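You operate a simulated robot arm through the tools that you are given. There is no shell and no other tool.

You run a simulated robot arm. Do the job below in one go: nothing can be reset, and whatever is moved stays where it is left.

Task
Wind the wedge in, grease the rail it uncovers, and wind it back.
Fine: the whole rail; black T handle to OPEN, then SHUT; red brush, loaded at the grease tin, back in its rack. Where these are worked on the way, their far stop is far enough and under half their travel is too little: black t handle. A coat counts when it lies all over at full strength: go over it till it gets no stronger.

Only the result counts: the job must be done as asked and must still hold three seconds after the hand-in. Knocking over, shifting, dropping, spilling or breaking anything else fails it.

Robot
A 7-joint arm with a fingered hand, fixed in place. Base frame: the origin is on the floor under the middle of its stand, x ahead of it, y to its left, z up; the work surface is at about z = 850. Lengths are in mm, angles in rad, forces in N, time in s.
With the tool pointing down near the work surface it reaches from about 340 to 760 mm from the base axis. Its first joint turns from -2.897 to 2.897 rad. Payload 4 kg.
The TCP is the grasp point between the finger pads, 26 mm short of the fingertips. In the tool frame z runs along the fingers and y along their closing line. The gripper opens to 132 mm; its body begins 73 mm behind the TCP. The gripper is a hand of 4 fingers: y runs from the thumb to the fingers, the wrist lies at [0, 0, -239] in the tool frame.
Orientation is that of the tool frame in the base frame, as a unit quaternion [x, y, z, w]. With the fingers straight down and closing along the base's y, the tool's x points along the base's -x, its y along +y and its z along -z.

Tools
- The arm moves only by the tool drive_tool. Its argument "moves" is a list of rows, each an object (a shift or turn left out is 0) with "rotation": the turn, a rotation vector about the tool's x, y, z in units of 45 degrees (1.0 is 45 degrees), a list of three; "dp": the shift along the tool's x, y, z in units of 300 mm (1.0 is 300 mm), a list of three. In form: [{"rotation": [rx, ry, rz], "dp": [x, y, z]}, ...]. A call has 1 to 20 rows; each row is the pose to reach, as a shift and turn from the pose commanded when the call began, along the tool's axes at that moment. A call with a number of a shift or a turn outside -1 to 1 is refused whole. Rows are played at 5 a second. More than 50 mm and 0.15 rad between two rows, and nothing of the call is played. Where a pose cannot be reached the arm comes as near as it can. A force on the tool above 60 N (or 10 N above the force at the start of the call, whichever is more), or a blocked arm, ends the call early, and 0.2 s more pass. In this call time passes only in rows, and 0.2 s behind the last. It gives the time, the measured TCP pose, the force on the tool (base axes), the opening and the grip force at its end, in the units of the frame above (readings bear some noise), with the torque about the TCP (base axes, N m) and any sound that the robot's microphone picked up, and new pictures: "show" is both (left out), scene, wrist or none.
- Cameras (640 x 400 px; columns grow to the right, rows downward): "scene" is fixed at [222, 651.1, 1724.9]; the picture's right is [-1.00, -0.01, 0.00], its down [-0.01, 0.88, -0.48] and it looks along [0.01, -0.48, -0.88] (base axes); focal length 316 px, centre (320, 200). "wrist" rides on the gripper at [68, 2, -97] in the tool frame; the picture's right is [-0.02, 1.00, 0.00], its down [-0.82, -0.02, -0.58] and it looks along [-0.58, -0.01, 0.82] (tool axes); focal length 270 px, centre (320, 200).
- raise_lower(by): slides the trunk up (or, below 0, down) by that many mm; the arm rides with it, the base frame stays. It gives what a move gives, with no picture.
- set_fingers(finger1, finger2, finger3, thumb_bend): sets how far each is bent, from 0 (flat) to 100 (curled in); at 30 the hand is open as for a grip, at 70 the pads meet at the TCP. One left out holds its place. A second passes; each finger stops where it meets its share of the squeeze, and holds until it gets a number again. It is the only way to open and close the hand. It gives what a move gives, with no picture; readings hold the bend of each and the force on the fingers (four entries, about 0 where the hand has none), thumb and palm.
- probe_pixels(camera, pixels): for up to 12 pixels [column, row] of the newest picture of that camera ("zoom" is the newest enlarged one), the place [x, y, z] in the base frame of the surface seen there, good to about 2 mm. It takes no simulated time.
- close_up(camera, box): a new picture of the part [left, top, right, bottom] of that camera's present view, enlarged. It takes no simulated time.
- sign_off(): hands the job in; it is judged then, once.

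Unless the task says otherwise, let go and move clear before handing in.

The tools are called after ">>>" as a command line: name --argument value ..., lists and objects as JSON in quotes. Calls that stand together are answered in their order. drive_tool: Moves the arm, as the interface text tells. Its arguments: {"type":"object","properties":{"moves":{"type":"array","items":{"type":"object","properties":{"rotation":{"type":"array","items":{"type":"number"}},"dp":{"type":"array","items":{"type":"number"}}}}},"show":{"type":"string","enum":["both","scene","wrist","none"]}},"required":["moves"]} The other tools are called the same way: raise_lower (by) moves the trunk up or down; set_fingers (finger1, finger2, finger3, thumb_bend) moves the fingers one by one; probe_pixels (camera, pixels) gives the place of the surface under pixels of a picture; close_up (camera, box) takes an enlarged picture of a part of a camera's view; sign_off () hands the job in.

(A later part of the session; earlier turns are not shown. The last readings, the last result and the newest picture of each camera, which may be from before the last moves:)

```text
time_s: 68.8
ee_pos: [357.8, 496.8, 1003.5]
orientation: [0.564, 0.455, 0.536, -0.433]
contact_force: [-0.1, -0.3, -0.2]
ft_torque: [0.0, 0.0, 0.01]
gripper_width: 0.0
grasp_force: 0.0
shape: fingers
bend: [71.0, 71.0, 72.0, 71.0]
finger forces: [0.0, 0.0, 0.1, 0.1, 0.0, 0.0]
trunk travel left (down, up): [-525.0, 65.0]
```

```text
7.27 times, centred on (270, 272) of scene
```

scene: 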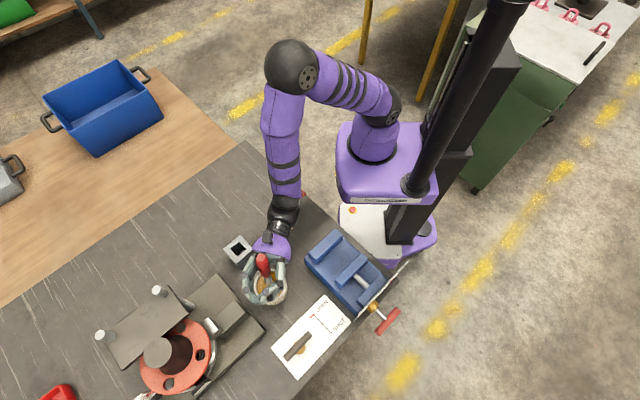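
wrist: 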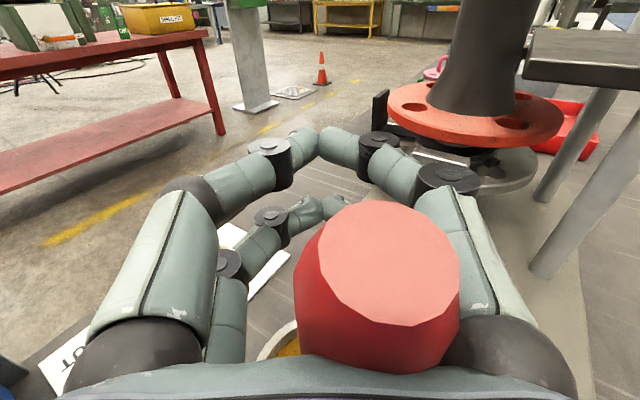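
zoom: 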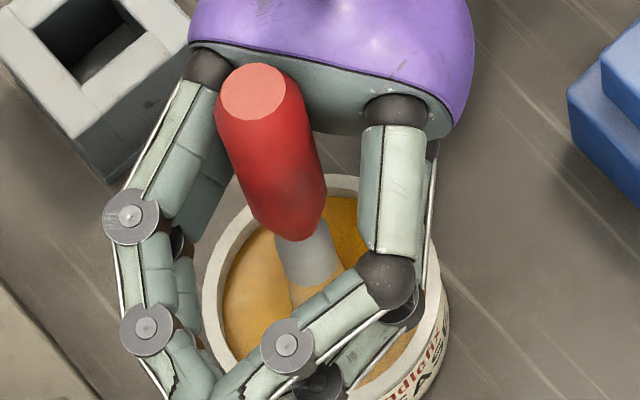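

The brush now leans back only about 11°, foot near (355,459). Next I'll pitch the hand down about 35° while easing forward, so the palm tips the handle past vertical onto the closed finger pairs.

>>> drive_tool --moves '[{"dp": [-0.0054, 0.0021, 0.0055], "rotation": [0, -0.097, 0]}, {"dp": [-0.0108, 0.0042, 0.0109], "rotation": [0, -0.194, 0]}, {"dp": [-0.0161, 0.0063, 0.0164], "rotation": [0, -0.292, 0]}, {"dp": [-0.0215, 0.0084, 0.0219], "rotation": [0, -0.389, 0]}, {"dp": [-0.0269, 0.0105, 0.0273], "rotation": [0, -0.486, 0]}, {"dp": [-0.0323, 0.0126, 0.0328], "rotation": [0, -0.583, 0]}, {"dp": [-0.0376, 0.0147, 0.0382], "rotation": [0, -0.681, 0]}, {"dp": [-0.043, 0.0168, 0.0437], "rotation": [0, -0.778, 0]}]' --show "both"

>>> close_up --camera "scene" --box '[235, 235, 305, 310]'

```text
time_s: 70.6
ee_pos: [365.7, 507.3, 989.9]
orientation: [0.698, 0.566, 0.34, -0.276]
contact_force: [-0.2, -0.3, -0.1]
ft_torque: [-0.02, -0.01, -0.01]
gripper_width: 0.2
grasp_force: 0.1
shape: fingers
bend: [71.0, 71.0, 72.0, 71.0]
finger forces: [0.0, 0.1, 0.1, 0.1, 0.0, 0.0]
trunk travel left (down, up): [-525.0, 65.0]
```

scene: 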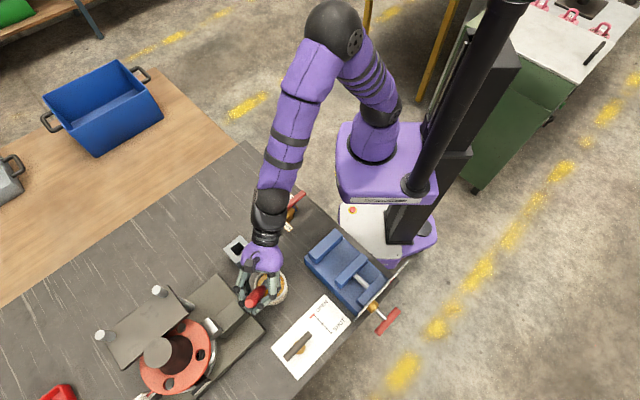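
wrist: 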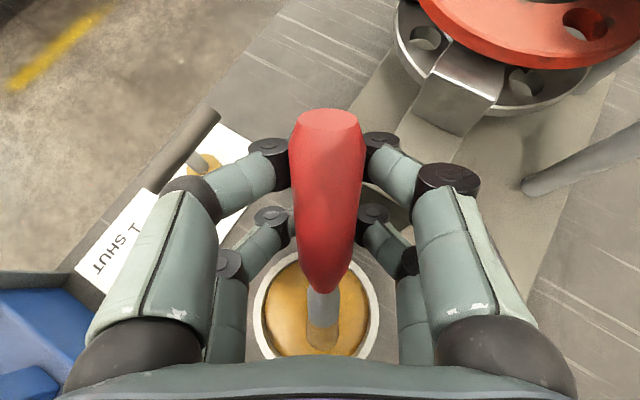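

```text
5.33 times, centred on (270, 272) of scene
```

zoom: 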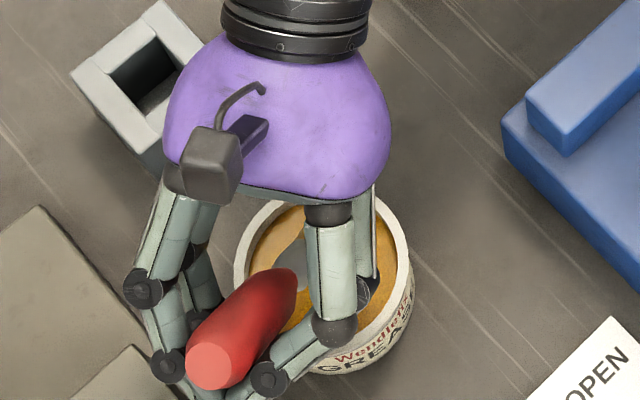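

The flip worked: the handle now leans forward, cradled against the closed fingers, with its foot still in the tin. I'll measure its lean.

>>> probe_pixels --camera "zoom" --pixels '[[210, 365], [195, 355], [228, 372], [250, 315], [280, 290], [290, 280], [300, 262]]'

>>> probe_pixels --camera "wrist" --pixels '[[328, 120], [326, 160], [325, 220], [324, 265], [322, 300], [322, 330], [322, 345], [268, 150], [375, 148], [272, 215], [373, 213]]'

```text
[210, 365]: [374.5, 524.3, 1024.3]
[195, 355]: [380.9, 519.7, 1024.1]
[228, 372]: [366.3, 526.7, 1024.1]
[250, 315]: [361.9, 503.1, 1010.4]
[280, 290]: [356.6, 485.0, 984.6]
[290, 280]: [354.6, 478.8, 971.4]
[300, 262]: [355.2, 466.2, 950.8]
```

```text
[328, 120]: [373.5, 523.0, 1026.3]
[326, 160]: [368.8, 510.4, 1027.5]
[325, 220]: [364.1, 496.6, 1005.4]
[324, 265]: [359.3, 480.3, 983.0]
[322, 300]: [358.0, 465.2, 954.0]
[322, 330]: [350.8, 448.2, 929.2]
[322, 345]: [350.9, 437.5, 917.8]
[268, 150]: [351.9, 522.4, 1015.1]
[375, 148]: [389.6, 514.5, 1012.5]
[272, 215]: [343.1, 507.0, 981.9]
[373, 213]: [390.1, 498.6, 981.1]
```

The brush lies parallel to the hand's x axis, resting in both finger pairs at a 38° forward lean with its foot against the tin's back wall. I'll open just the lower pair (fingers 2 and 3) and check that the upper pair keeps holding it.

>>> set_fingers --finger2 62 --finger3 62

>>> close_up --camera "wrist" --box '[180, 80, 460, 360]'

>>> close_up --camera "scene" --box '[235, 250, 305, 320]'

```text
time_s: 71.6
ee_pos: [365.9, 508.5, 989.3]
orientation: [0.698, 0.566, 0.341, -0.277]
contact_force: [0.9, 0.1, -0.3]
ft_torque: [0.0, -0.02, -0.01]
gripper_width: 0.0
grasp_force: 0.1
shape: fingers
bend: [71.0, 62.0, 62.0, 71.0]
finger forces: [0.0, 0.0, 0.0, 0.0, 0.0, 0.0]
trunk travel left (down, up): [-525.0, 65.0]
```

```text
1.43 times, centred on (320, 220) of wrist
```

zoom: 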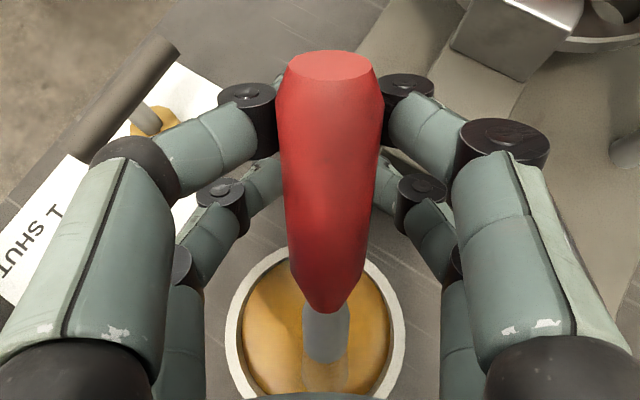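

```text
5.71 times, centred on (270, 285) of scene
```

zoom: 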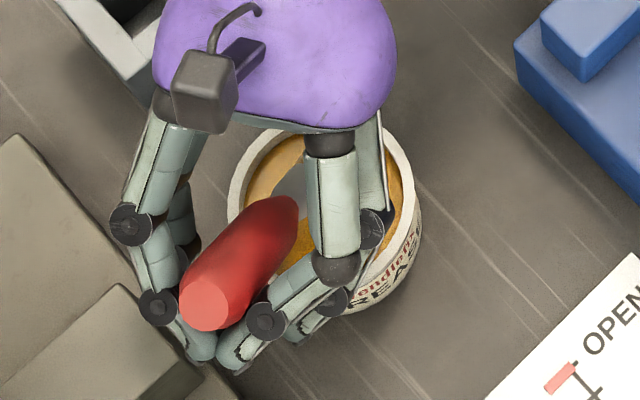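

The upper pair alone is holding the handle (zoom (330,180)) and the lower pair is clear. I'll open the lower pair a bit wider, then draw the hand slowly back and up so the brush comes to about a 10° forward lean.

>>> set_fingers --finger2 50 --finger3 50

>>> drive_tool --moves '[{"dp": [-0.008, 0.0013, -0.0171]}, {"dp": [-0.017, 0.0027, -0.0342]}, {"dp": [-0.026, 0.004, -0.0513]}, {"dp": [-0.035, 0.0053, -0.0684]}, {"dp": [-0.0437, 0.0067, -0.0855]}, {"dp": [-0.052, 0.008, -0.1026]}, {"dp": [-0.061, 0.0093, -0.1197]}]' --show "both"

>>> close_up --camera "scene" --box '[235, 240, 305, 310]'

```text
time_s: 72.6
ee_pos: [365.1, 507.7, 989.7]
orientation: [0.698, 0.565, 0.342, -0.277]
contact_force: [0.3, 1.2, -0.7]
ft_torque: [0.02, -0.02, 0.03]
gripper_width: 0.0
grasp_force: 0.0
shape: fingers
bend: [71.0, 50.0, 50.0, 71.0]
finger forces: [0.0, 0.2, 0.1, 0.0, 0.1, 0.1]
trunk travel left (down, up): [-525.0, 65.0]
```

```text
time_s: 74.2
ee_pos: [359.3, 468.3, 997.5]
orientation: [0.698, 0.566, 0.341, -0.277]
contact_force: [0.8, 0.8, 0.3]
ft_torque: [0.0, -0.04, 0.03]
gripper_width: 0.0
grasp_force: 0.1
shape: fingers
bend: [71.0, 50.0, 50.0, 71.0]
finger forces: [0.0, 0.0, 0.0, 0.0, 0.0, 0.0]
trunk travel left (down, up): [-525.0, 65.0]
```

scene: 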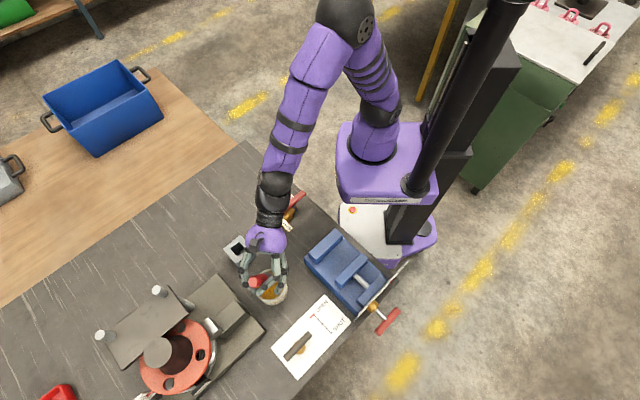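
wrist: 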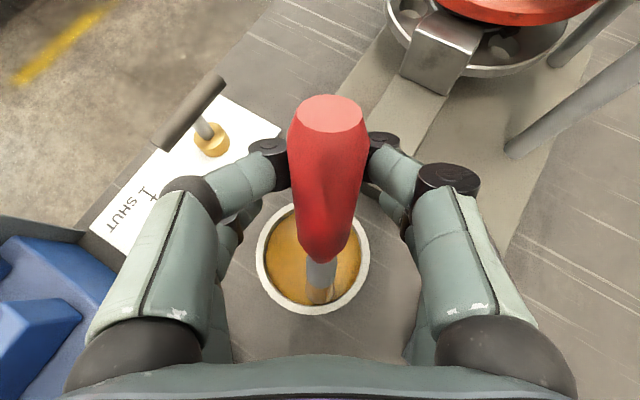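

```text
5.71 times, centred on (270, 275) of scene
```

zoom: 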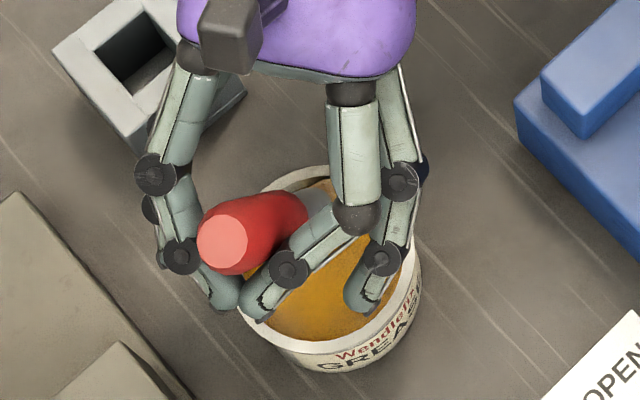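

The brush is following the upper pair and becoming more upright. I'll measure its lean now.

>>> probe_pixels --camera "wrist" --pixels '[[330, 113], [328, 160], [327, 200], [325, 240], [322, 272], [320, 292], [320, 302]]'

>>> probe_pixels --camera "scene" --pixels '[[253, 274], [249, 274], [257, 277], [262, 268], [266, 266], [271, 264]]'

```text
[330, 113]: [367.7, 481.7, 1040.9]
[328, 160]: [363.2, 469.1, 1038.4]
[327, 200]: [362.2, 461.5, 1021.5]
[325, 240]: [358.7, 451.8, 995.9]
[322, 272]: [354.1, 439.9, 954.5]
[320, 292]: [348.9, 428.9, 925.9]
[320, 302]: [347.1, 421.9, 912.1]
```

```text
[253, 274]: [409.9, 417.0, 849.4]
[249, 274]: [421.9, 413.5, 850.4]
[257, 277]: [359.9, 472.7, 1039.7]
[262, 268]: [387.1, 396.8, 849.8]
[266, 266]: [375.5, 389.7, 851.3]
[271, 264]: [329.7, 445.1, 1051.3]
```

It's at a 20° forward lean, with the foot at about (349,433) against the tin wall. I'll draw back another 22 mm for about an 8° lean.

>>> drive_tool --moves '[{"dp": [-0.0075, 0, -0.0127]}, {"dp": [-0.015, 0, -0.0255]}, {"dp": [-0.0224, 0, -0.0382]}, {"dp": [-0.03, 0, -0.051]}, {"dp": [-0.0373, 0, -0.0637]}]' --show "both"

>>> close_up --camera "wrist" --box '[180, 60, 460, 340]'

>>> close_up --camera "scene" --box '[235, 235, 305, 305]'

```text
time_s: 75.4
ee_pos: [355.5, 446.7, 1000.9]
orientation: [0.699, 0.565, 0.342, -0.276]
contact_force: [0.0, 0.7, 0.1]
ft_torque: [-0.01, 0.02, 0.0]
gripper_width: 0.0
grasp_force: 0.0
shape: fingers
bend: [71.0, 50.0, 50.0, 71.0]
finger forces: [0.0, 0.0, 0.0, 0.1, 0.0, 0.0]
trunk travel left (down, up): [-525.0, 65.0]
```

scene: 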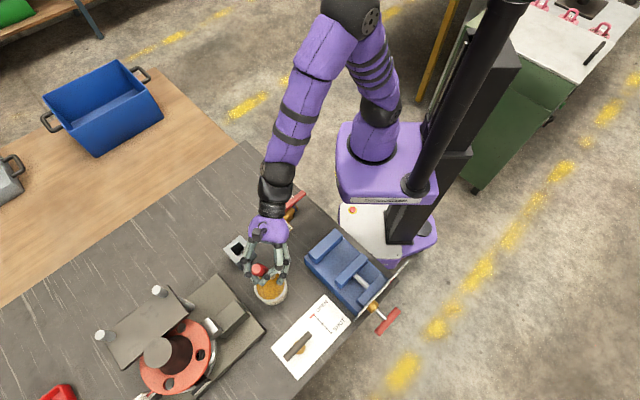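
wrist: 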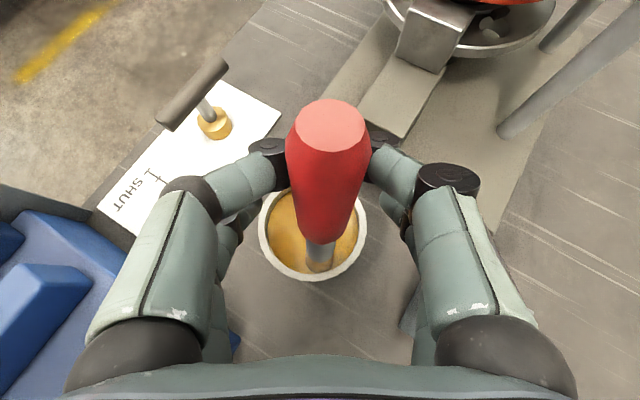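

```text
1.43 times, centred on (320, 200) of wrist
```

zoom: 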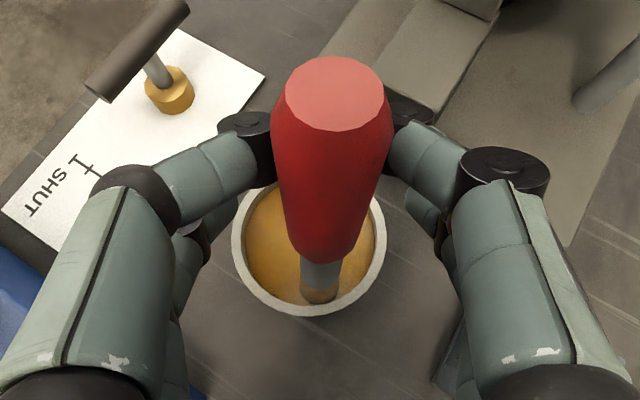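

```text
5.71 times, centred on (270, 270) of scene
```

zoom: 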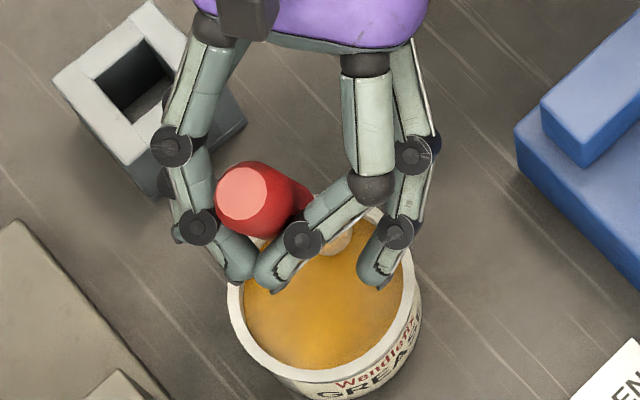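

>>> probe_pixels --camera "wrist" --pixels '[[331, 123], [328, 165], [326, 200], [323, 230], [320, 250], [319, 266]]'

>>> probe_pixels --camera "zoom" --pixels '[[242, 195], [225, 195], [262, 195], [285, 195], [335, 245], [295, 190]]'

```text
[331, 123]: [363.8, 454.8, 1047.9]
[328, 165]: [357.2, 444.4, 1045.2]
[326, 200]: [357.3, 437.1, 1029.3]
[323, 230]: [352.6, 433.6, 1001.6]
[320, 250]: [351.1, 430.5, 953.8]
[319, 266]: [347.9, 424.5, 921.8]
```

```text
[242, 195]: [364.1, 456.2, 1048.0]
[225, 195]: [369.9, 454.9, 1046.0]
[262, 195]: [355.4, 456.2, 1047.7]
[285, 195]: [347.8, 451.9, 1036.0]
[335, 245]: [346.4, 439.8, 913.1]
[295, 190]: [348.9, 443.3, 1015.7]
```

The brush leans 10° forward, and at the lower pair's height it sits right between the pads. I'll rise 8 mm so the lower pair takes the thicker part of the handle, then close that pair.

>>> drive_tool --moves '[{"dp": [0.0105, 0, -0.0082]}, {"dp": [0.021, 0, -0.0164]}]' --show "none"

>>> set_fingers --finger2 62 --finger3 62

>>> set_fingers --finger2 73 --finger3 73

>>> close_up --camera "wrist" --box '[180, 60, 460, 340]'

>>> close_up --camera "scene" --box '[235, 235, 305, 305]'

```text
time_s: 76.0
ee_pos: [357.2, 446.9, 1009.9]
orientation: [0.698, 0.566, 0.34, -0.277]
contact_force: [0.1, -0.2, 0.4]
ft_torque: [0.01, -0.01, 0.01]
gripper_width: 0.0
grasp_force: 0.1
shape: fingers
bend: [71.0, 50.0, 50.0, 71.0]
finger forces: [0.1, 0.1, 0.0, 0.0, 0.0, 0.0]
trunk travel left (down, up): [-525.0, 65.0]
```

```text
time_s: 77.0
ee_pos: [356.1, 446.1, 1009.4]
orientation: [0.698, 0.566, 0.341, -0.277]
contact_force: [-0.2, 0.3, 0.5]
ft_torque: [-0.01, -0.01, -0.03]
gripper_width: 0.0
grasp_force: 0.0
shape: fingers
bend: [71.0, 62.0, 62.0, 71.0]
finger forces: [0.0, 0.0, 0.1, 0.0, 0.0, 0.0]
trunk travel left (down, up): [-525.0, 65.0]
```

```text
time_s: 78.0
ee_pos: [356.5, 446.7, 1009.0]
orientation: [0.698, 0.566, 0.341, -0.277]
contact_force: [-0.2, 0.1, 0.3]
ft_torque: [0.02, -0.03, 0.01]
gripper_width: 0.1
grasp_force: 0.0
shape: fingers
bend: [71.0, 72.0, 72.0, 71.0]
finger forces: [0.1, 0.1, 0.0, 0.1, 0.0, 0.0]
trunk travel left (down, up): [-525.0, 65.0]
```

```text
1.43 times, centred on (320, 200) of wrist
```

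zoom: 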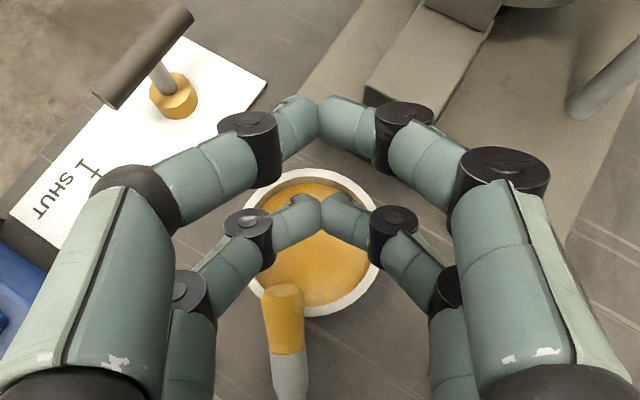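

```text
5.71 times, centred on (270, 270) of scene
```

zoom: 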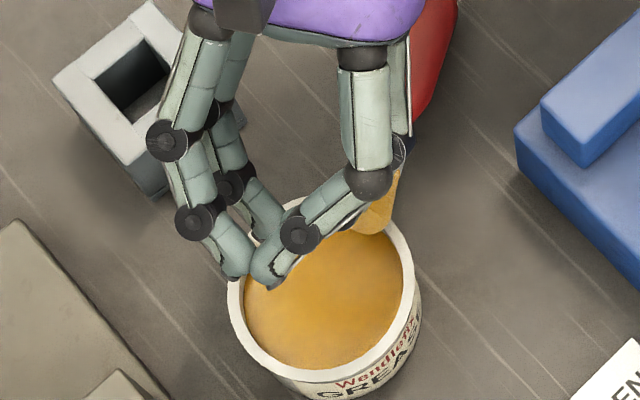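

The brush slipped out while the lower pair closed: the bristles now show at wrist zoom (285,310) and the red handle lies back beside the hand. I'll get full pictures and positions before any motion.

>>> close_up --camera "scene" --box '[230, 200, 330, 310]'

>>> close_up --camera "wrist" --box '[0, 0, 640, 400]'

>>> probe_pixels --camera "scene" --pixels '[[291, 245], [293, 238], [288, 253], [283, 265], [280, 273], [276, 278]]'

```text
3.64 times, centred on (280, 255) of scene
```

zoom: 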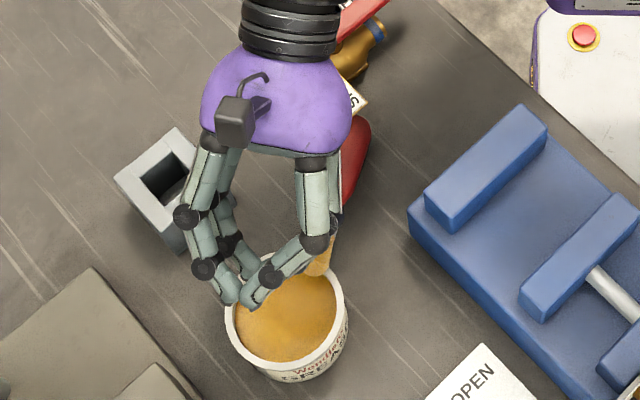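

```text
1.00 times, centred on (320, 200) of wrist (not enlarged: the box is as wide or as high as the picture)
```

zoom: 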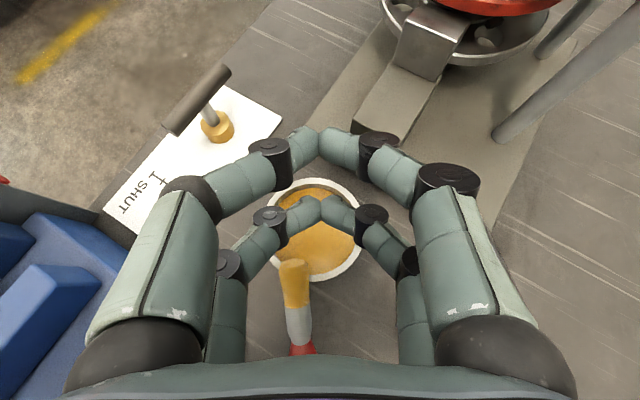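

```text
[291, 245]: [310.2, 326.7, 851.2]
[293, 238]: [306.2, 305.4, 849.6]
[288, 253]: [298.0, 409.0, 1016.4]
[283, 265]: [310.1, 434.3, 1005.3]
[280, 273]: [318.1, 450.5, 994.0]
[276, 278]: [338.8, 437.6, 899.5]
```

The brush has come out of the hand and now leans with its bristles on the tin's rim and the handle down toward the table; all of it is below the hand. I'll raise the hand straight up, clear of it, and then look properly.

>>> drive_tool --moves '[{"dp": [0.0787, 0, -0.0615]}, {"dp": [0.157, 0, -0.123]}, {"dp": [0.236, 0, -0.1845]}, {"dp": [0.315, 0, -0.246]}, {"dp": [0.394, 0, -0.3075]}]' --show "both"

>>> close_up --camera "scene" --box '[230, 210, 330, 310]'

>>> close_up --camera "wrist" --box '[180, 120, 460, 380]'

```text
time_s: 79.2
ee_pos: [356.0, 445.9, 1158.4]
orientation: [0.698, 0.565, 0.342, -0.276]
contact_force: [0.1, -0.3, -0.1]
ft_torque: [0.01, 0.0, 0.02]
gripper_width: 0.0
grasp_force: 0.0
shape: fingers
bend: [71.0, 72.0, 72.0, 71.0]
finger forces: [0.0, 0.0, 0.0, 0.0, 0.0, 0.1]
trunk travel left (down, up): [-525.0, 65.0]
```

scene: 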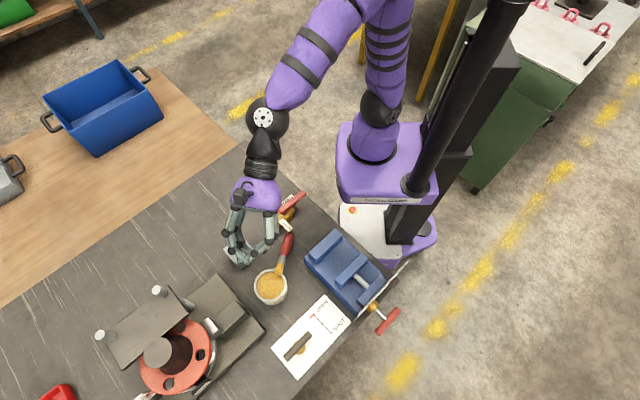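
wrist: 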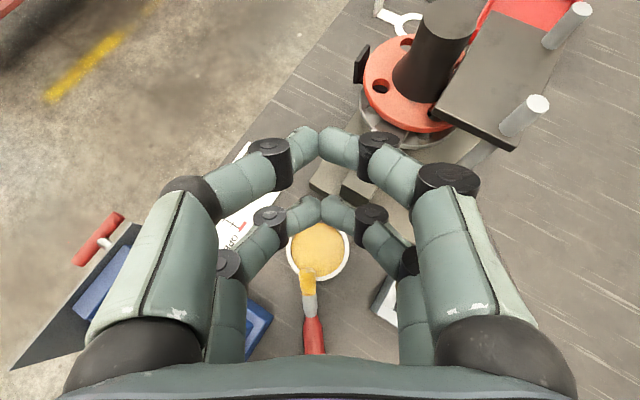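

```text
4.00 times, centred on (280, 260) of scene
```

zoom: 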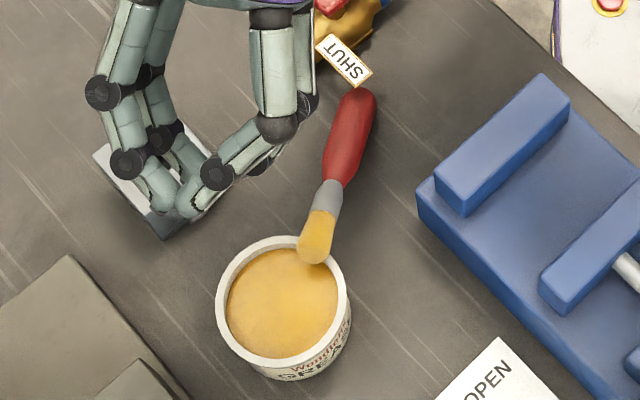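

```text
1.54 times, centred on (320, 250) of wrist
```

zoom: 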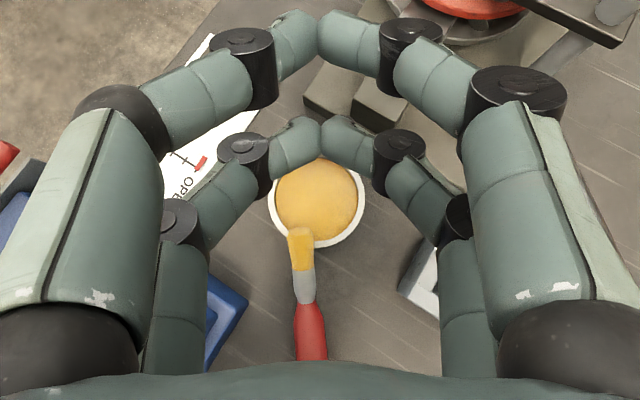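

The brush rests stably: greased bristles on the tin's back rim, handle end on the table near the valve's tag. I can pick it up from above across the handle, like the T bar. First I'll measure its line precisely and check that the tin hasn't moved.

>>> close_up --camera "scene" --box '[260, 225, 310, 285]'

>>> probe_pixels --camera "zoom" --pixels '[[352, 72], [345, 120], [340, 160], [325, 210], [315, 240], [305, 265], [290, 310], [280, 335], [365, 90], [322, 160], [360, 165], [270, 350]]'

>>> probe_pixels --camera "scene" --pixels '[[256, 291], [287, 289], [270, 286], [270, 272], [270, 303], [287, 228], [283, 224]]'

```text
6.67 times, centred on (285, 255) of scene
```

zoom: 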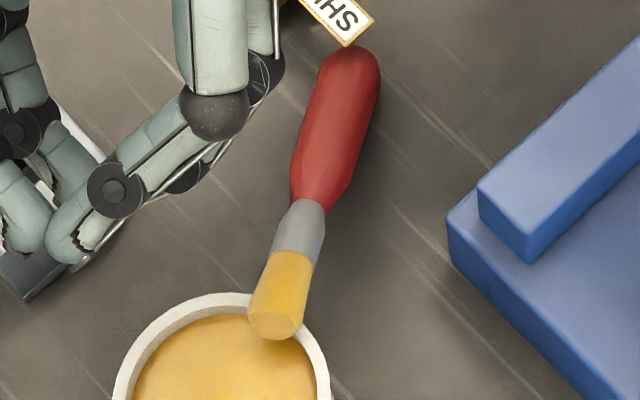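

```text
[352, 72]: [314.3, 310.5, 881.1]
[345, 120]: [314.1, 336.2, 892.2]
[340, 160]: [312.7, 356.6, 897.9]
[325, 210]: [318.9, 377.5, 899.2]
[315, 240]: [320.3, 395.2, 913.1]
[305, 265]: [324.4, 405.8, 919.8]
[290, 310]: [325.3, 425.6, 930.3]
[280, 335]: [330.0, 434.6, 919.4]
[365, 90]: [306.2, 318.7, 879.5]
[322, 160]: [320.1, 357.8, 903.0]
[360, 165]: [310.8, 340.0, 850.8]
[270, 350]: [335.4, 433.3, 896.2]
```

```text
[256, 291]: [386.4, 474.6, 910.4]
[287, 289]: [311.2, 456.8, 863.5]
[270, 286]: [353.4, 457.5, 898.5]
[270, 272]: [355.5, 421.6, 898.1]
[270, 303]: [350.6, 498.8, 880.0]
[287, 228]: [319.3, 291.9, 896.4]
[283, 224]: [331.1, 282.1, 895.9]
```

The handle's axis passes through about (317.5,344,883), rising 23° toward the tin at heading 85°, and the tin is unmoved at (353,457). I'll reorient the hand, staying high: pitch it down, then turn it half a turn about its own axis so the camera is on the robot side.

>>> set_fingers --finger1 46 --finger2 46 --finger3 46 --thumb_bend 46

>>> drive_tool --moves '[{"rotation": [0, -0.16, 0]}, {"rotation": [0, -0.32, 0]}, {"rotation": [0, -0.48, 0]}, {"rotation": [0, -0.636, 0]}]' --show "none"

>>> drive_tool --moves '[{"rotation": [0, 0, -0.16]}, {"rotation": [0, 0, -0.33]}, {"rotation": [0, 0, -0.5]}, {"rotation": [0, 0, -0.66]}, {"rotation": [0, 0, -0.83]}, {"rotation": [0, 0, -1.0]}]' --show "none"

>>> drive_tool --moves '[{"rotation": [0, 0, -0.16]}, {"rotation": [0, 0, -0.33]}, {"rotation": [0, 0, -0.5]}, {"rotation": [0, 0, -0.66]}, {"rotation": [0, 0, -0.83]}, {"rotation": [0, 0, -1.0]}]' --show "both"

```text
time_s: 80.2
ee_pos: [355.9, 446.2, 1158.7]
orientation: [0.699, 0.565, 0.341, -0.276]
contact_force: [0.1, -0.2, -0.8]
ft_torque: [-0.01, -0.02, 0.02]
gripper_width: 78.9
grasp_force: 0.0
shape: fingers
bend: [46.0, 46.0, 46.0, 46.0]
finger forces: [0.0, 0.0, 0.0, 0.0, 0.1, 0.0]
trunk travel left (down, up): [-525.0, 65.0]
```

```text
time_s: 81.2
ee_pos: [357.0, 447.3, 1158.6]
orientation: [0.761, 0.616, 0.158, -0.128]
contact_force: [-0.6, -0.7, 0.0]
ft_torque: [-0.02, 0.0, 0.01]
gripper_width: 79.1
grasp_force: 0.1
shape: fingers
bend: [46.0, 46.0, 46.0, 46.0]
finger forces: [0.1, 0.0, 0.0, 0.0, 0.0, 0.0]
trunk travel left (down, up): [-525.0, 65.0]
```

```text
time_s: 82.6
ee_pos: [355.1, 445.8, 1159.8]
orientation: [0.467, 0.861, 0.195, -0.057]
contact_force: [0.3, -0.6, -0.4]
ft_torque: [-0.01, -0.02, 0.0]
gripper_width: 79.0
grasp_force: 0.0
shape: fingers
bend: [46.0, 46.0, 46.0, 46.0]
finger forces: [0.0, 0.1, 0.0, 0.0, 0.0, 0.0]
trunk travel left (down, up): [-525.0, 65.0]
```

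```text
time_s: 84.0
ee_pos: [356.0, 446.2, 1159.0]
orientation: [0.1, 0.974, 0.203, 0.021]
contact_force: [-0.7, -0.7, 0.5]
ft_torque: [0.0, 0.01, -0.04]
gripper_width: 79.0
grasp_force: 0.1
shape: fingers
bend: [46.0, 46.0, 46.0, 46.0]
finger forces: [0.1, 0.0, 0.1, 0.1, 0.0, 0.0]
trunk travel left (down, up): [-525.0, 65.0]
```

scene: 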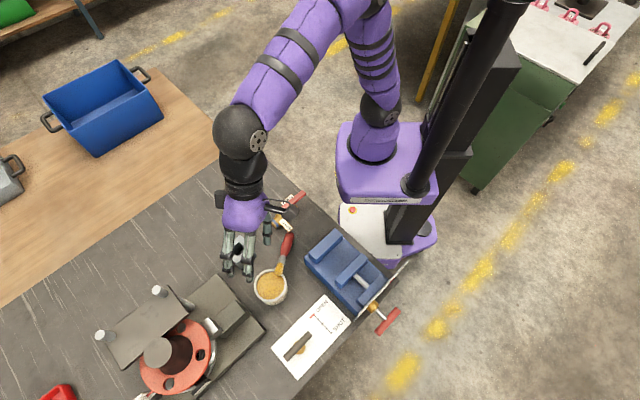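
wrist: 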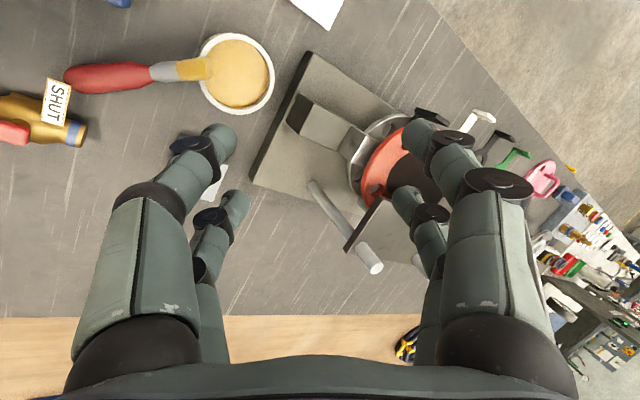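

Halfway through the turn, the brush is clearly visible in the wrist view (65–210, 75). I'll finish the half turn.

>>> drive_tool --moves '[{"rotation": [0, 0, -0.16]}, {"rotation": [0, 0, -0.33]}, {"rotation": [0, 0, -0.5]}, {"rotation": [0, 0, -0.66]}, {"rotation": [0, 0, -0.83]}, {"rotation": [0, 0, -1.0]}]' --show "none"

>>> drive_tool --moves '[{"rotation": [0, 0, -0.16]}, {"rotation": [0, 0, -0.33]}, {"rotation": [0, 0, -0.5]}, {"rotation": [0, 0, -0.66]}, {"rotation": [0, 0, -0.83]}, {"rotation": [0, 0, -1.0]}]' --show "both"

```text
time_s: 85.4
ee_pos: [355.3, 447.1, 1158.7]
orientation: [-0.28, 0.938, 0.179, 0.098]
contact_force: [1.0, -0.2, 0.4]
ft_torque: [-0.02, 0.03, -0.03]
gripper_width: 78.8
grasp_force: 0.0
shape: fingers
bend: [46.0, 46.0, 46.0, 46.0]
finger forces: [0.1, 0.0, 0.0, 0.1, 0.1, 0.0]
trunk travel left (down, up): [-525.0, 65.0]
```

```text
time_s: 86.8
ee_pos: [355.7, 446.3, 1158.1]
orientation: [-0.618, 0.76, 0.129, 0.158]
contact_force: [-1.1, 0.2, 0.1]
ft_torque: [0.01, -0.02, -0.01]
gripper_width: 79.1
grasp_force: 0.0
shape: fingers
bend: [46.0, 46.0, 46.0, 46.0]
finger forces: [0.1, 0.0, 0.0, 0.0, 0.0, 0.0]
trunk travel left (down, up): [-525.0, 65.0]
```

scene: 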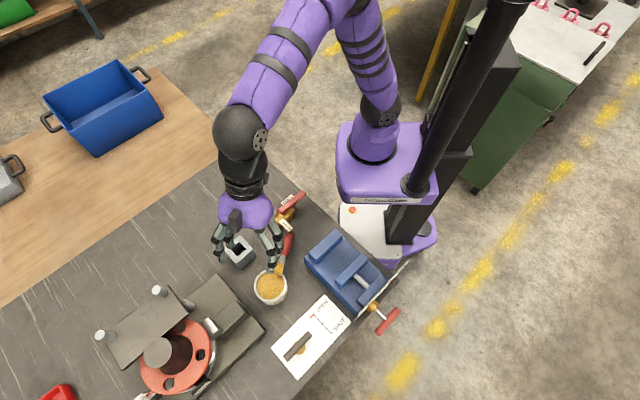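
wrist: 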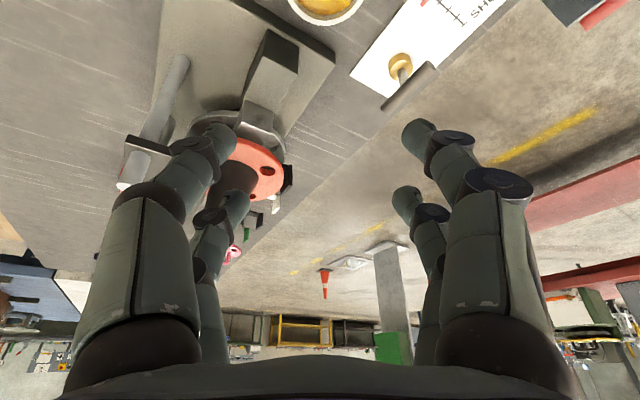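

The half turn is done. Now I'll move above the handle at z=1040, correcting the heading by about 6°.

>>> drive_tool --moves '[{"dp": [0.1021, 0.0105, 0.0416], "rotation": [-0.011, 0, -0.026]}, {"dp": [0.2043, 0.0211, 0.0832], "rotation": [-0.022, 0, -0.052]}, {"dp": [0.3064, 0.0316, 0.1248], "rotation": [-0.034, 0, -0.077]}, {"dp": [0.4086, 0.0422, 0.1664], "rotation": [-0.045, 0, -0.103]}, {"dp": [0.5107, 0.0527, 0.208], "rotation": [-0.056, 0, -0.129]}]' --show "both"

>>> close_up --camera "wrist" --box '[180, 20, 460, 260]'

```text
time_s: 88.0
ee_pos: [316.1, 337.0, 1040.1]
orientation: [-0.657, 0.726, 0.137, 0.151]
contact_force: [-0.4, -0.9, 0.5]
ft_torque: [0.03, -0.01, -0.03]
gripper_width: 78.9
grasp_force: 0.1
shape: fingers
bend: [46.0, 46.0, 46.0, 46.0]
finger forces: [0.0, 0.0, 0.0, 0.0, 0.1, 0.0]
trunk travel left (down, up): [-525.0, 65.0]
```

scene: 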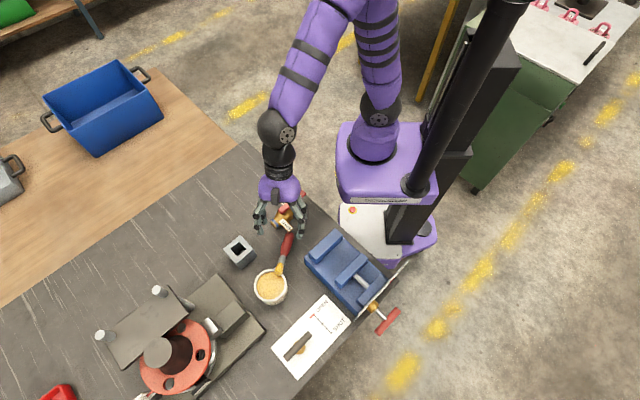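
wrist: 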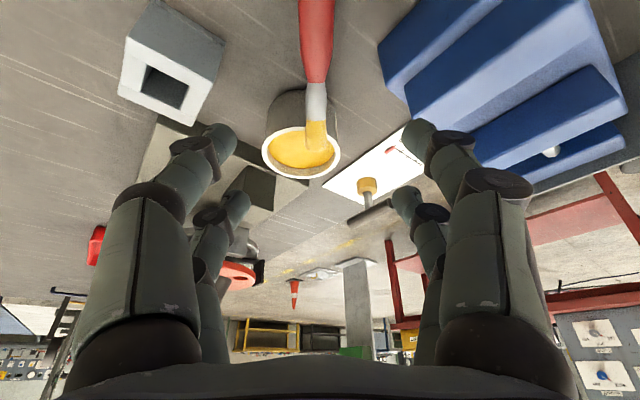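

```text
1.67 times, centred on (320, 140) of wrist
```

zoom: 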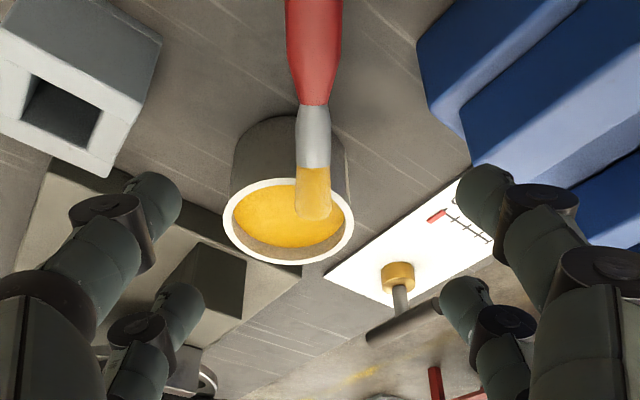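

The brush lies along the image centre column, just where it should. I'll probe it from this view to refine the axis before descending.

>>> probe_pixels --camera "wrist" --pixels '[[316, 10], [316, 30], [316, 60], [303, 30], [331, 30], [316, 100], [315, 130], [318, 140], [385, 85], [400, 110]]'

>>> probe_pixels --camera "scene" --pixels '[[288, 245], [286, 250], [289, 238], [283, 258], [281, 263], [278, 270], [285, 226], [305, 258], [310, 250]]'

```text
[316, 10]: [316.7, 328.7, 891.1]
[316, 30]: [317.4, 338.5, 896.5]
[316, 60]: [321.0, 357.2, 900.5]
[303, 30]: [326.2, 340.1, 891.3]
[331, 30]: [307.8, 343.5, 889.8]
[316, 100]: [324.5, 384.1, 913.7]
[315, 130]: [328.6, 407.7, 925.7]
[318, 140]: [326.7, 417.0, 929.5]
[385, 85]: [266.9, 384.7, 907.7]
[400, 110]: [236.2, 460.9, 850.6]
```

```text
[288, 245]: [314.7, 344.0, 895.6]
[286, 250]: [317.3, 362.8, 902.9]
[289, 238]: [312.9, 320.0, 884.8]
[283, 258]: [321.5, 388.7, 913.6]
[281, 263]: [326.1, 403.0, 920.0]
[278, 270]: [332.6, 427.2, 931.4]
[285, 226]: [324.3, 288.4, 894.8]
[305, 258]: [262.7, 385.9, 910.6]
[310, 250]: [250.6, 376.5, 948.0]
```

Refined grip point: (318,344,884.5). I'll narrow the fingers a little and descend most of the way, then check.

>>> set_fingers --finger1 50 --finger2 50 --finger3 50 --thumb_bend 50

>>> drive_tool --moves '[{"dp": [0.037, -0.0008, 0.0844]}, {"dp": [0.074, -0.0016, 0.1688]}, {"dp": [0.111, -0.0025, 0.2532]}, {"dp": [0.148, -0.0033, 0.3376]}]' --show "both"

>>> close_up --camera "wrist" --box '[180, 40, 460, 280]'

>>> close_up --camera "scene" --box '[250, 190, 320, 270]'

```text
time_s: 89.0
ee_pos: [316.3, 336.8, 1041.1]
orientation: [-0.657, 0.726, 0.137, 0.152]
contact_force: [-0.6, -0.1, -0.2]
ft_torque: [-0.03, -0.03, 0.05]
gripper_width: 66.6
grasp_force: 0.1
shape: fingers
bend: [50.0, 50.0, 50.0, 50.0]
finger forces: [0.0, 0.1, 0.0, 0.0, 0.1, 0.0]
trunk travel left (down, up): [-525.0, 65.0]
```

```text
time_s: 90.0
ee_pos: [316.7, 335.7, 928.8]
orientation: [-0.657, 0.726, 0.136, 0.151]
contact_force: [0.5, -0.2, -0.5]
ft_torque: [0.01, 0.03, 0.05]
gripper_width: 66.5
grasp_force: 0.0
shape: fingers
bend: [50.0, 50.0, 50.0, 50.0]
finger forces: [0.0, 0.0, 0.1, 0.0, 0.0, 0.0]
trunk travel left (down, up): [-525.0, 65.0]
```

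scene: 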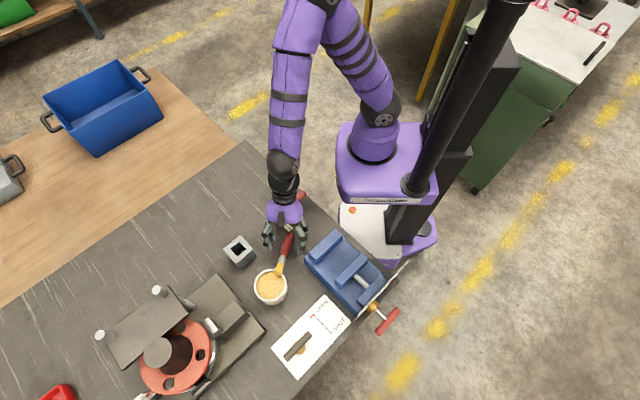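
wrist: 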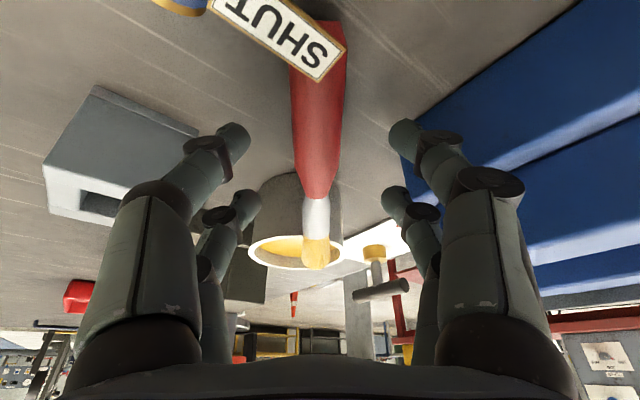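

```text
1.67 times, centred on (320, 160) of wrist
```

zoom: 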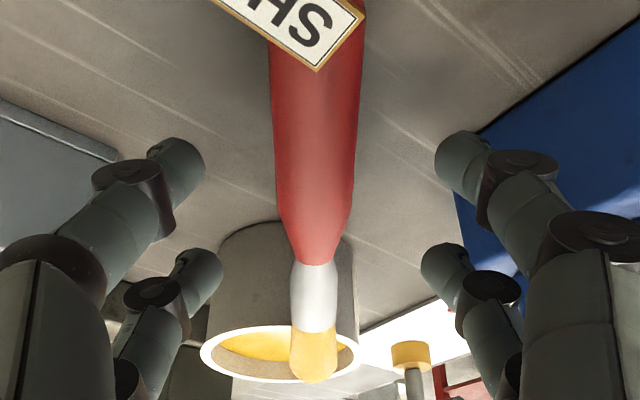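

```text
5.00 times, centred on (285, 230) of scene
```

zoom: 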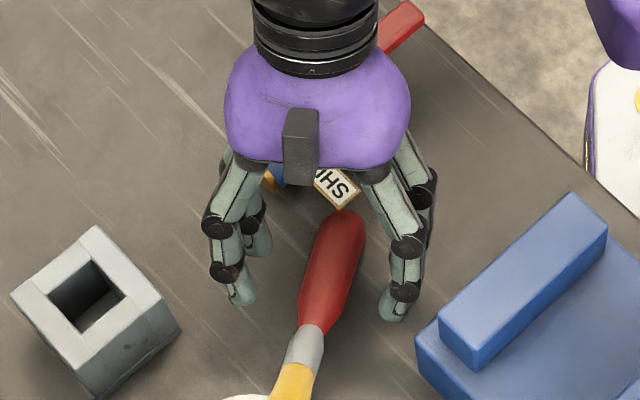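

The fingers straddle the handle with room on both sides. The valve's SHUT tag is close to the handle's end, so I'll measure it so that I can lift away from it.

>>> probe_pixels --camera "zoom" --pixels '[[345, 207], [335, 195], [355, 188], [320, 180], [345, 215], [340, 235], [325, 290], [330, 260]]'

>>> probe_pixels --camera "wrist" --pixels '[[318, 80], [345, 42], [326, 20], [318, 95], [318, 120], [317, 150], [300, 120], [338, 120], [316, 210], [316, 240]]'

```text
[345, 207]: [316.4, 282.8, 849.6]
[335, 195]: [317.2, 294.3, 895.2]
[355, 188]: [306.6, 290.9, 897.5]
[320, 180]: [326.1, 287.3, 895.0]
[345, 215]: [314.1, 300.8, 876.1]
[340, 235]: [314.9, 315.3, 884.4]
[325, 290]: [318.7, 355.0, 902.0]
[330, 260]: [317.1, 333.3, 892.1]
```

```text
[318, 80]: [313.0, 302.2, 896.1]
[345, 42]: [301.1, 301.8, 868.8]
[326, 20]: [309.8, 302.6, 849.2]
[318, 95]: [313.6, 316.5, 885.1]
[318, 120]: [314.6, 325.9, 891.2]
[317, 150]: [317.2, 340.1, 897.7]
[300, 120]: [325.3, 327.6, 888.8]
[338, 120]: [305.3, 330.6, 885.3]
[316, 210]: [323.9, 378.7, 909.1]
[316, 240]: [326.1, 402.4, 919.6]
```

The tag is a flat plate at z≈896 whose corner overhangs the handle end by a few millimetres, so after gripping I'll slide the brush along its own axis first. Now I'll finish the descent and close gently.

>>> drive_tool --moves '[{"dp": [0.0166, 0, 0.0417]}, {"dp": [0.0332, 0, 0.0834]}]' --show "none"

>>> set_fingers --finger1 62 --finger2 62 --finger3 62 --thumb_bend 62

>>> close_up --camera "wrist" --box '[180, 40, 460, 280]'

```text
time_s: 90.6
ee_pos: [317.7, 338.5, 902.4]
orientation: [-0.659, 0.725, 0.138, 0.15]
contact_force: [-0.5, 0.2, -0.8]
ft_torque: [0.03, 0.02, -0.01]
gripper_width: 66.4
grasp_force: 0.0
shape: fingers
bend: [50.0, 50.0, 50.0, 50.0]
finger forces: [0.0, 0.0, 0.0, 0.2, 0.1, 0.0]
trunk travel left (down, up): [-525.0, 65.0]
```

```text
time_s: 91.6
ee_pos: [317.2, 336.8, 901.7]
orientation: [-0.657, 0.726, 0.137, 0.152]
contact_force: [0.1, -0.5, -0.1]
ft_torque: [0.01, 0.0, 0.02]
gripper_width: 26.3
grasp_force: 0.4
shape: fingers
bend: [62.0, 62.0, 62.0, 62.0]
finger forces: [0.0, 0.0, 0.1, 0.0, 0.1, 0.0]
trunk travel left (down, up): [-525.0, 65.0]
```

```text
1.67 times, centred on (320, 160) of wrist
```

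zoom: 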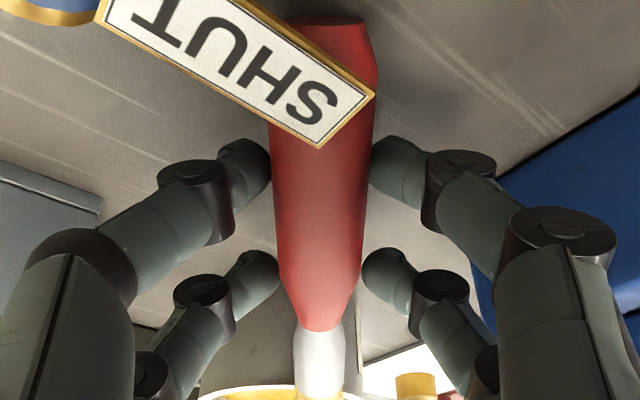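

The pads are even on both sides of the handle. I'll close to 72.

>>> set_fingers --finger1 72 --finger2 72 --finger3 72 --thumb_bend 72

>>> close_up --camera "wrist" --box '[180, 40, 460, 280]'

```text
time_s: 92.6
ee_pos: [317.9, 336.3, 902.8]
orientation: [-0.657, 0.726, 0.137, 0.151]
contact_force: [-0.2, -1.3, 0.2]
ft_torque: [0.03, 0.0, 0.02]
gripper_width: 20.7
grasp_force: 14.8
shape: fingers
bend: [63.0, 65.0, 66.0, 67.0]
finger forces: [7.6, 7.5, 6.8, 0.0, 8.3, 0.1]
trunk travel left (down, up): [-525.0, 65.0]
```

```text
1.67 times, centred on (320, 160) of wrist
```

zoom: 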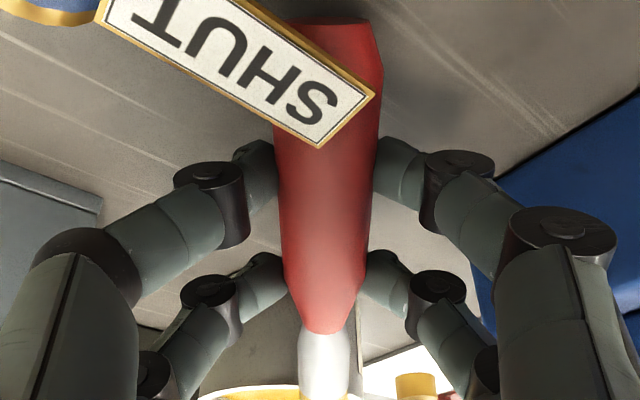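

All four fingers hold 7–8 N evenly on the handle's sides. I'll slide the brush 24 mm along its own axis, away from the tag, and then lift.

>>> drive_tool --moves '[{"dp": [-0.02, 0, 0]}, {"dp": [-0.04, 0, 0]}, {"dp": [-0.06, 0, 0]}, {"dp": [-0.08, 0, 0]}]' --show "both"

>>> close_up --camera "wrist" --box '[180, 40, 460, 280]'

```text
time_s: 93.6
ee_pos: [318.9, 358.5, 913.0]
orientation: [-0.657, 0.726, 0.137, 0.151]
contact_force: [-0.3, 0.0, 0.1]
ft_torque: [-0.03, 0.02, 0.02]
gripper_width: 20.9
grasp_force: 14.4
shape: fingers
bend: [63.0, 65.0, 66.0, 67.0]
finger forces: [7.6, 7.4, 6.8, 0.0, 8.2, 0.0]
trunk travel left (down, up): [-525.0, 65.0]
```

scene: 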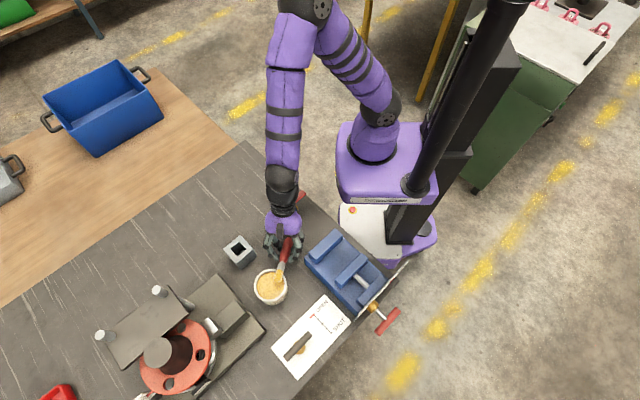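
wrist: 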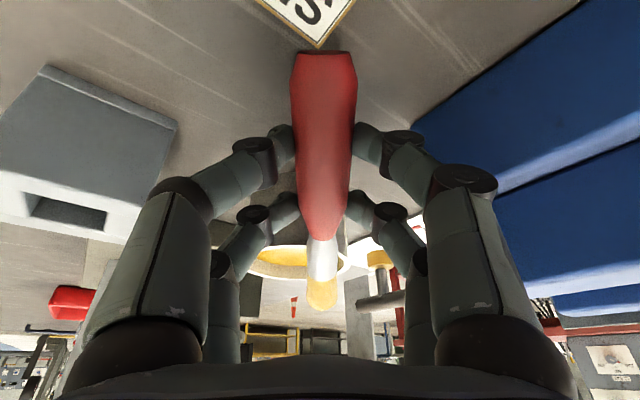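

```text
1.67 times, centred on (320, 160) of wrist
```

zoom: 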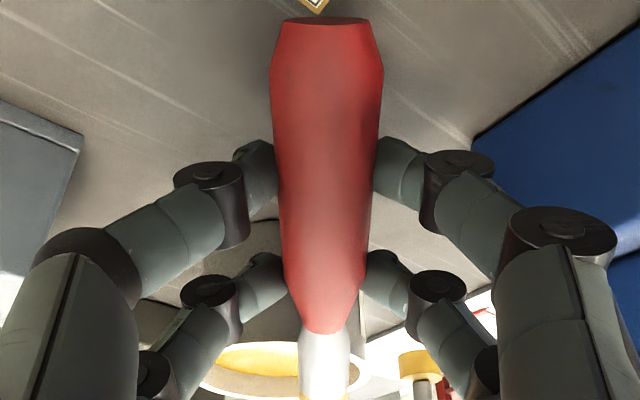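

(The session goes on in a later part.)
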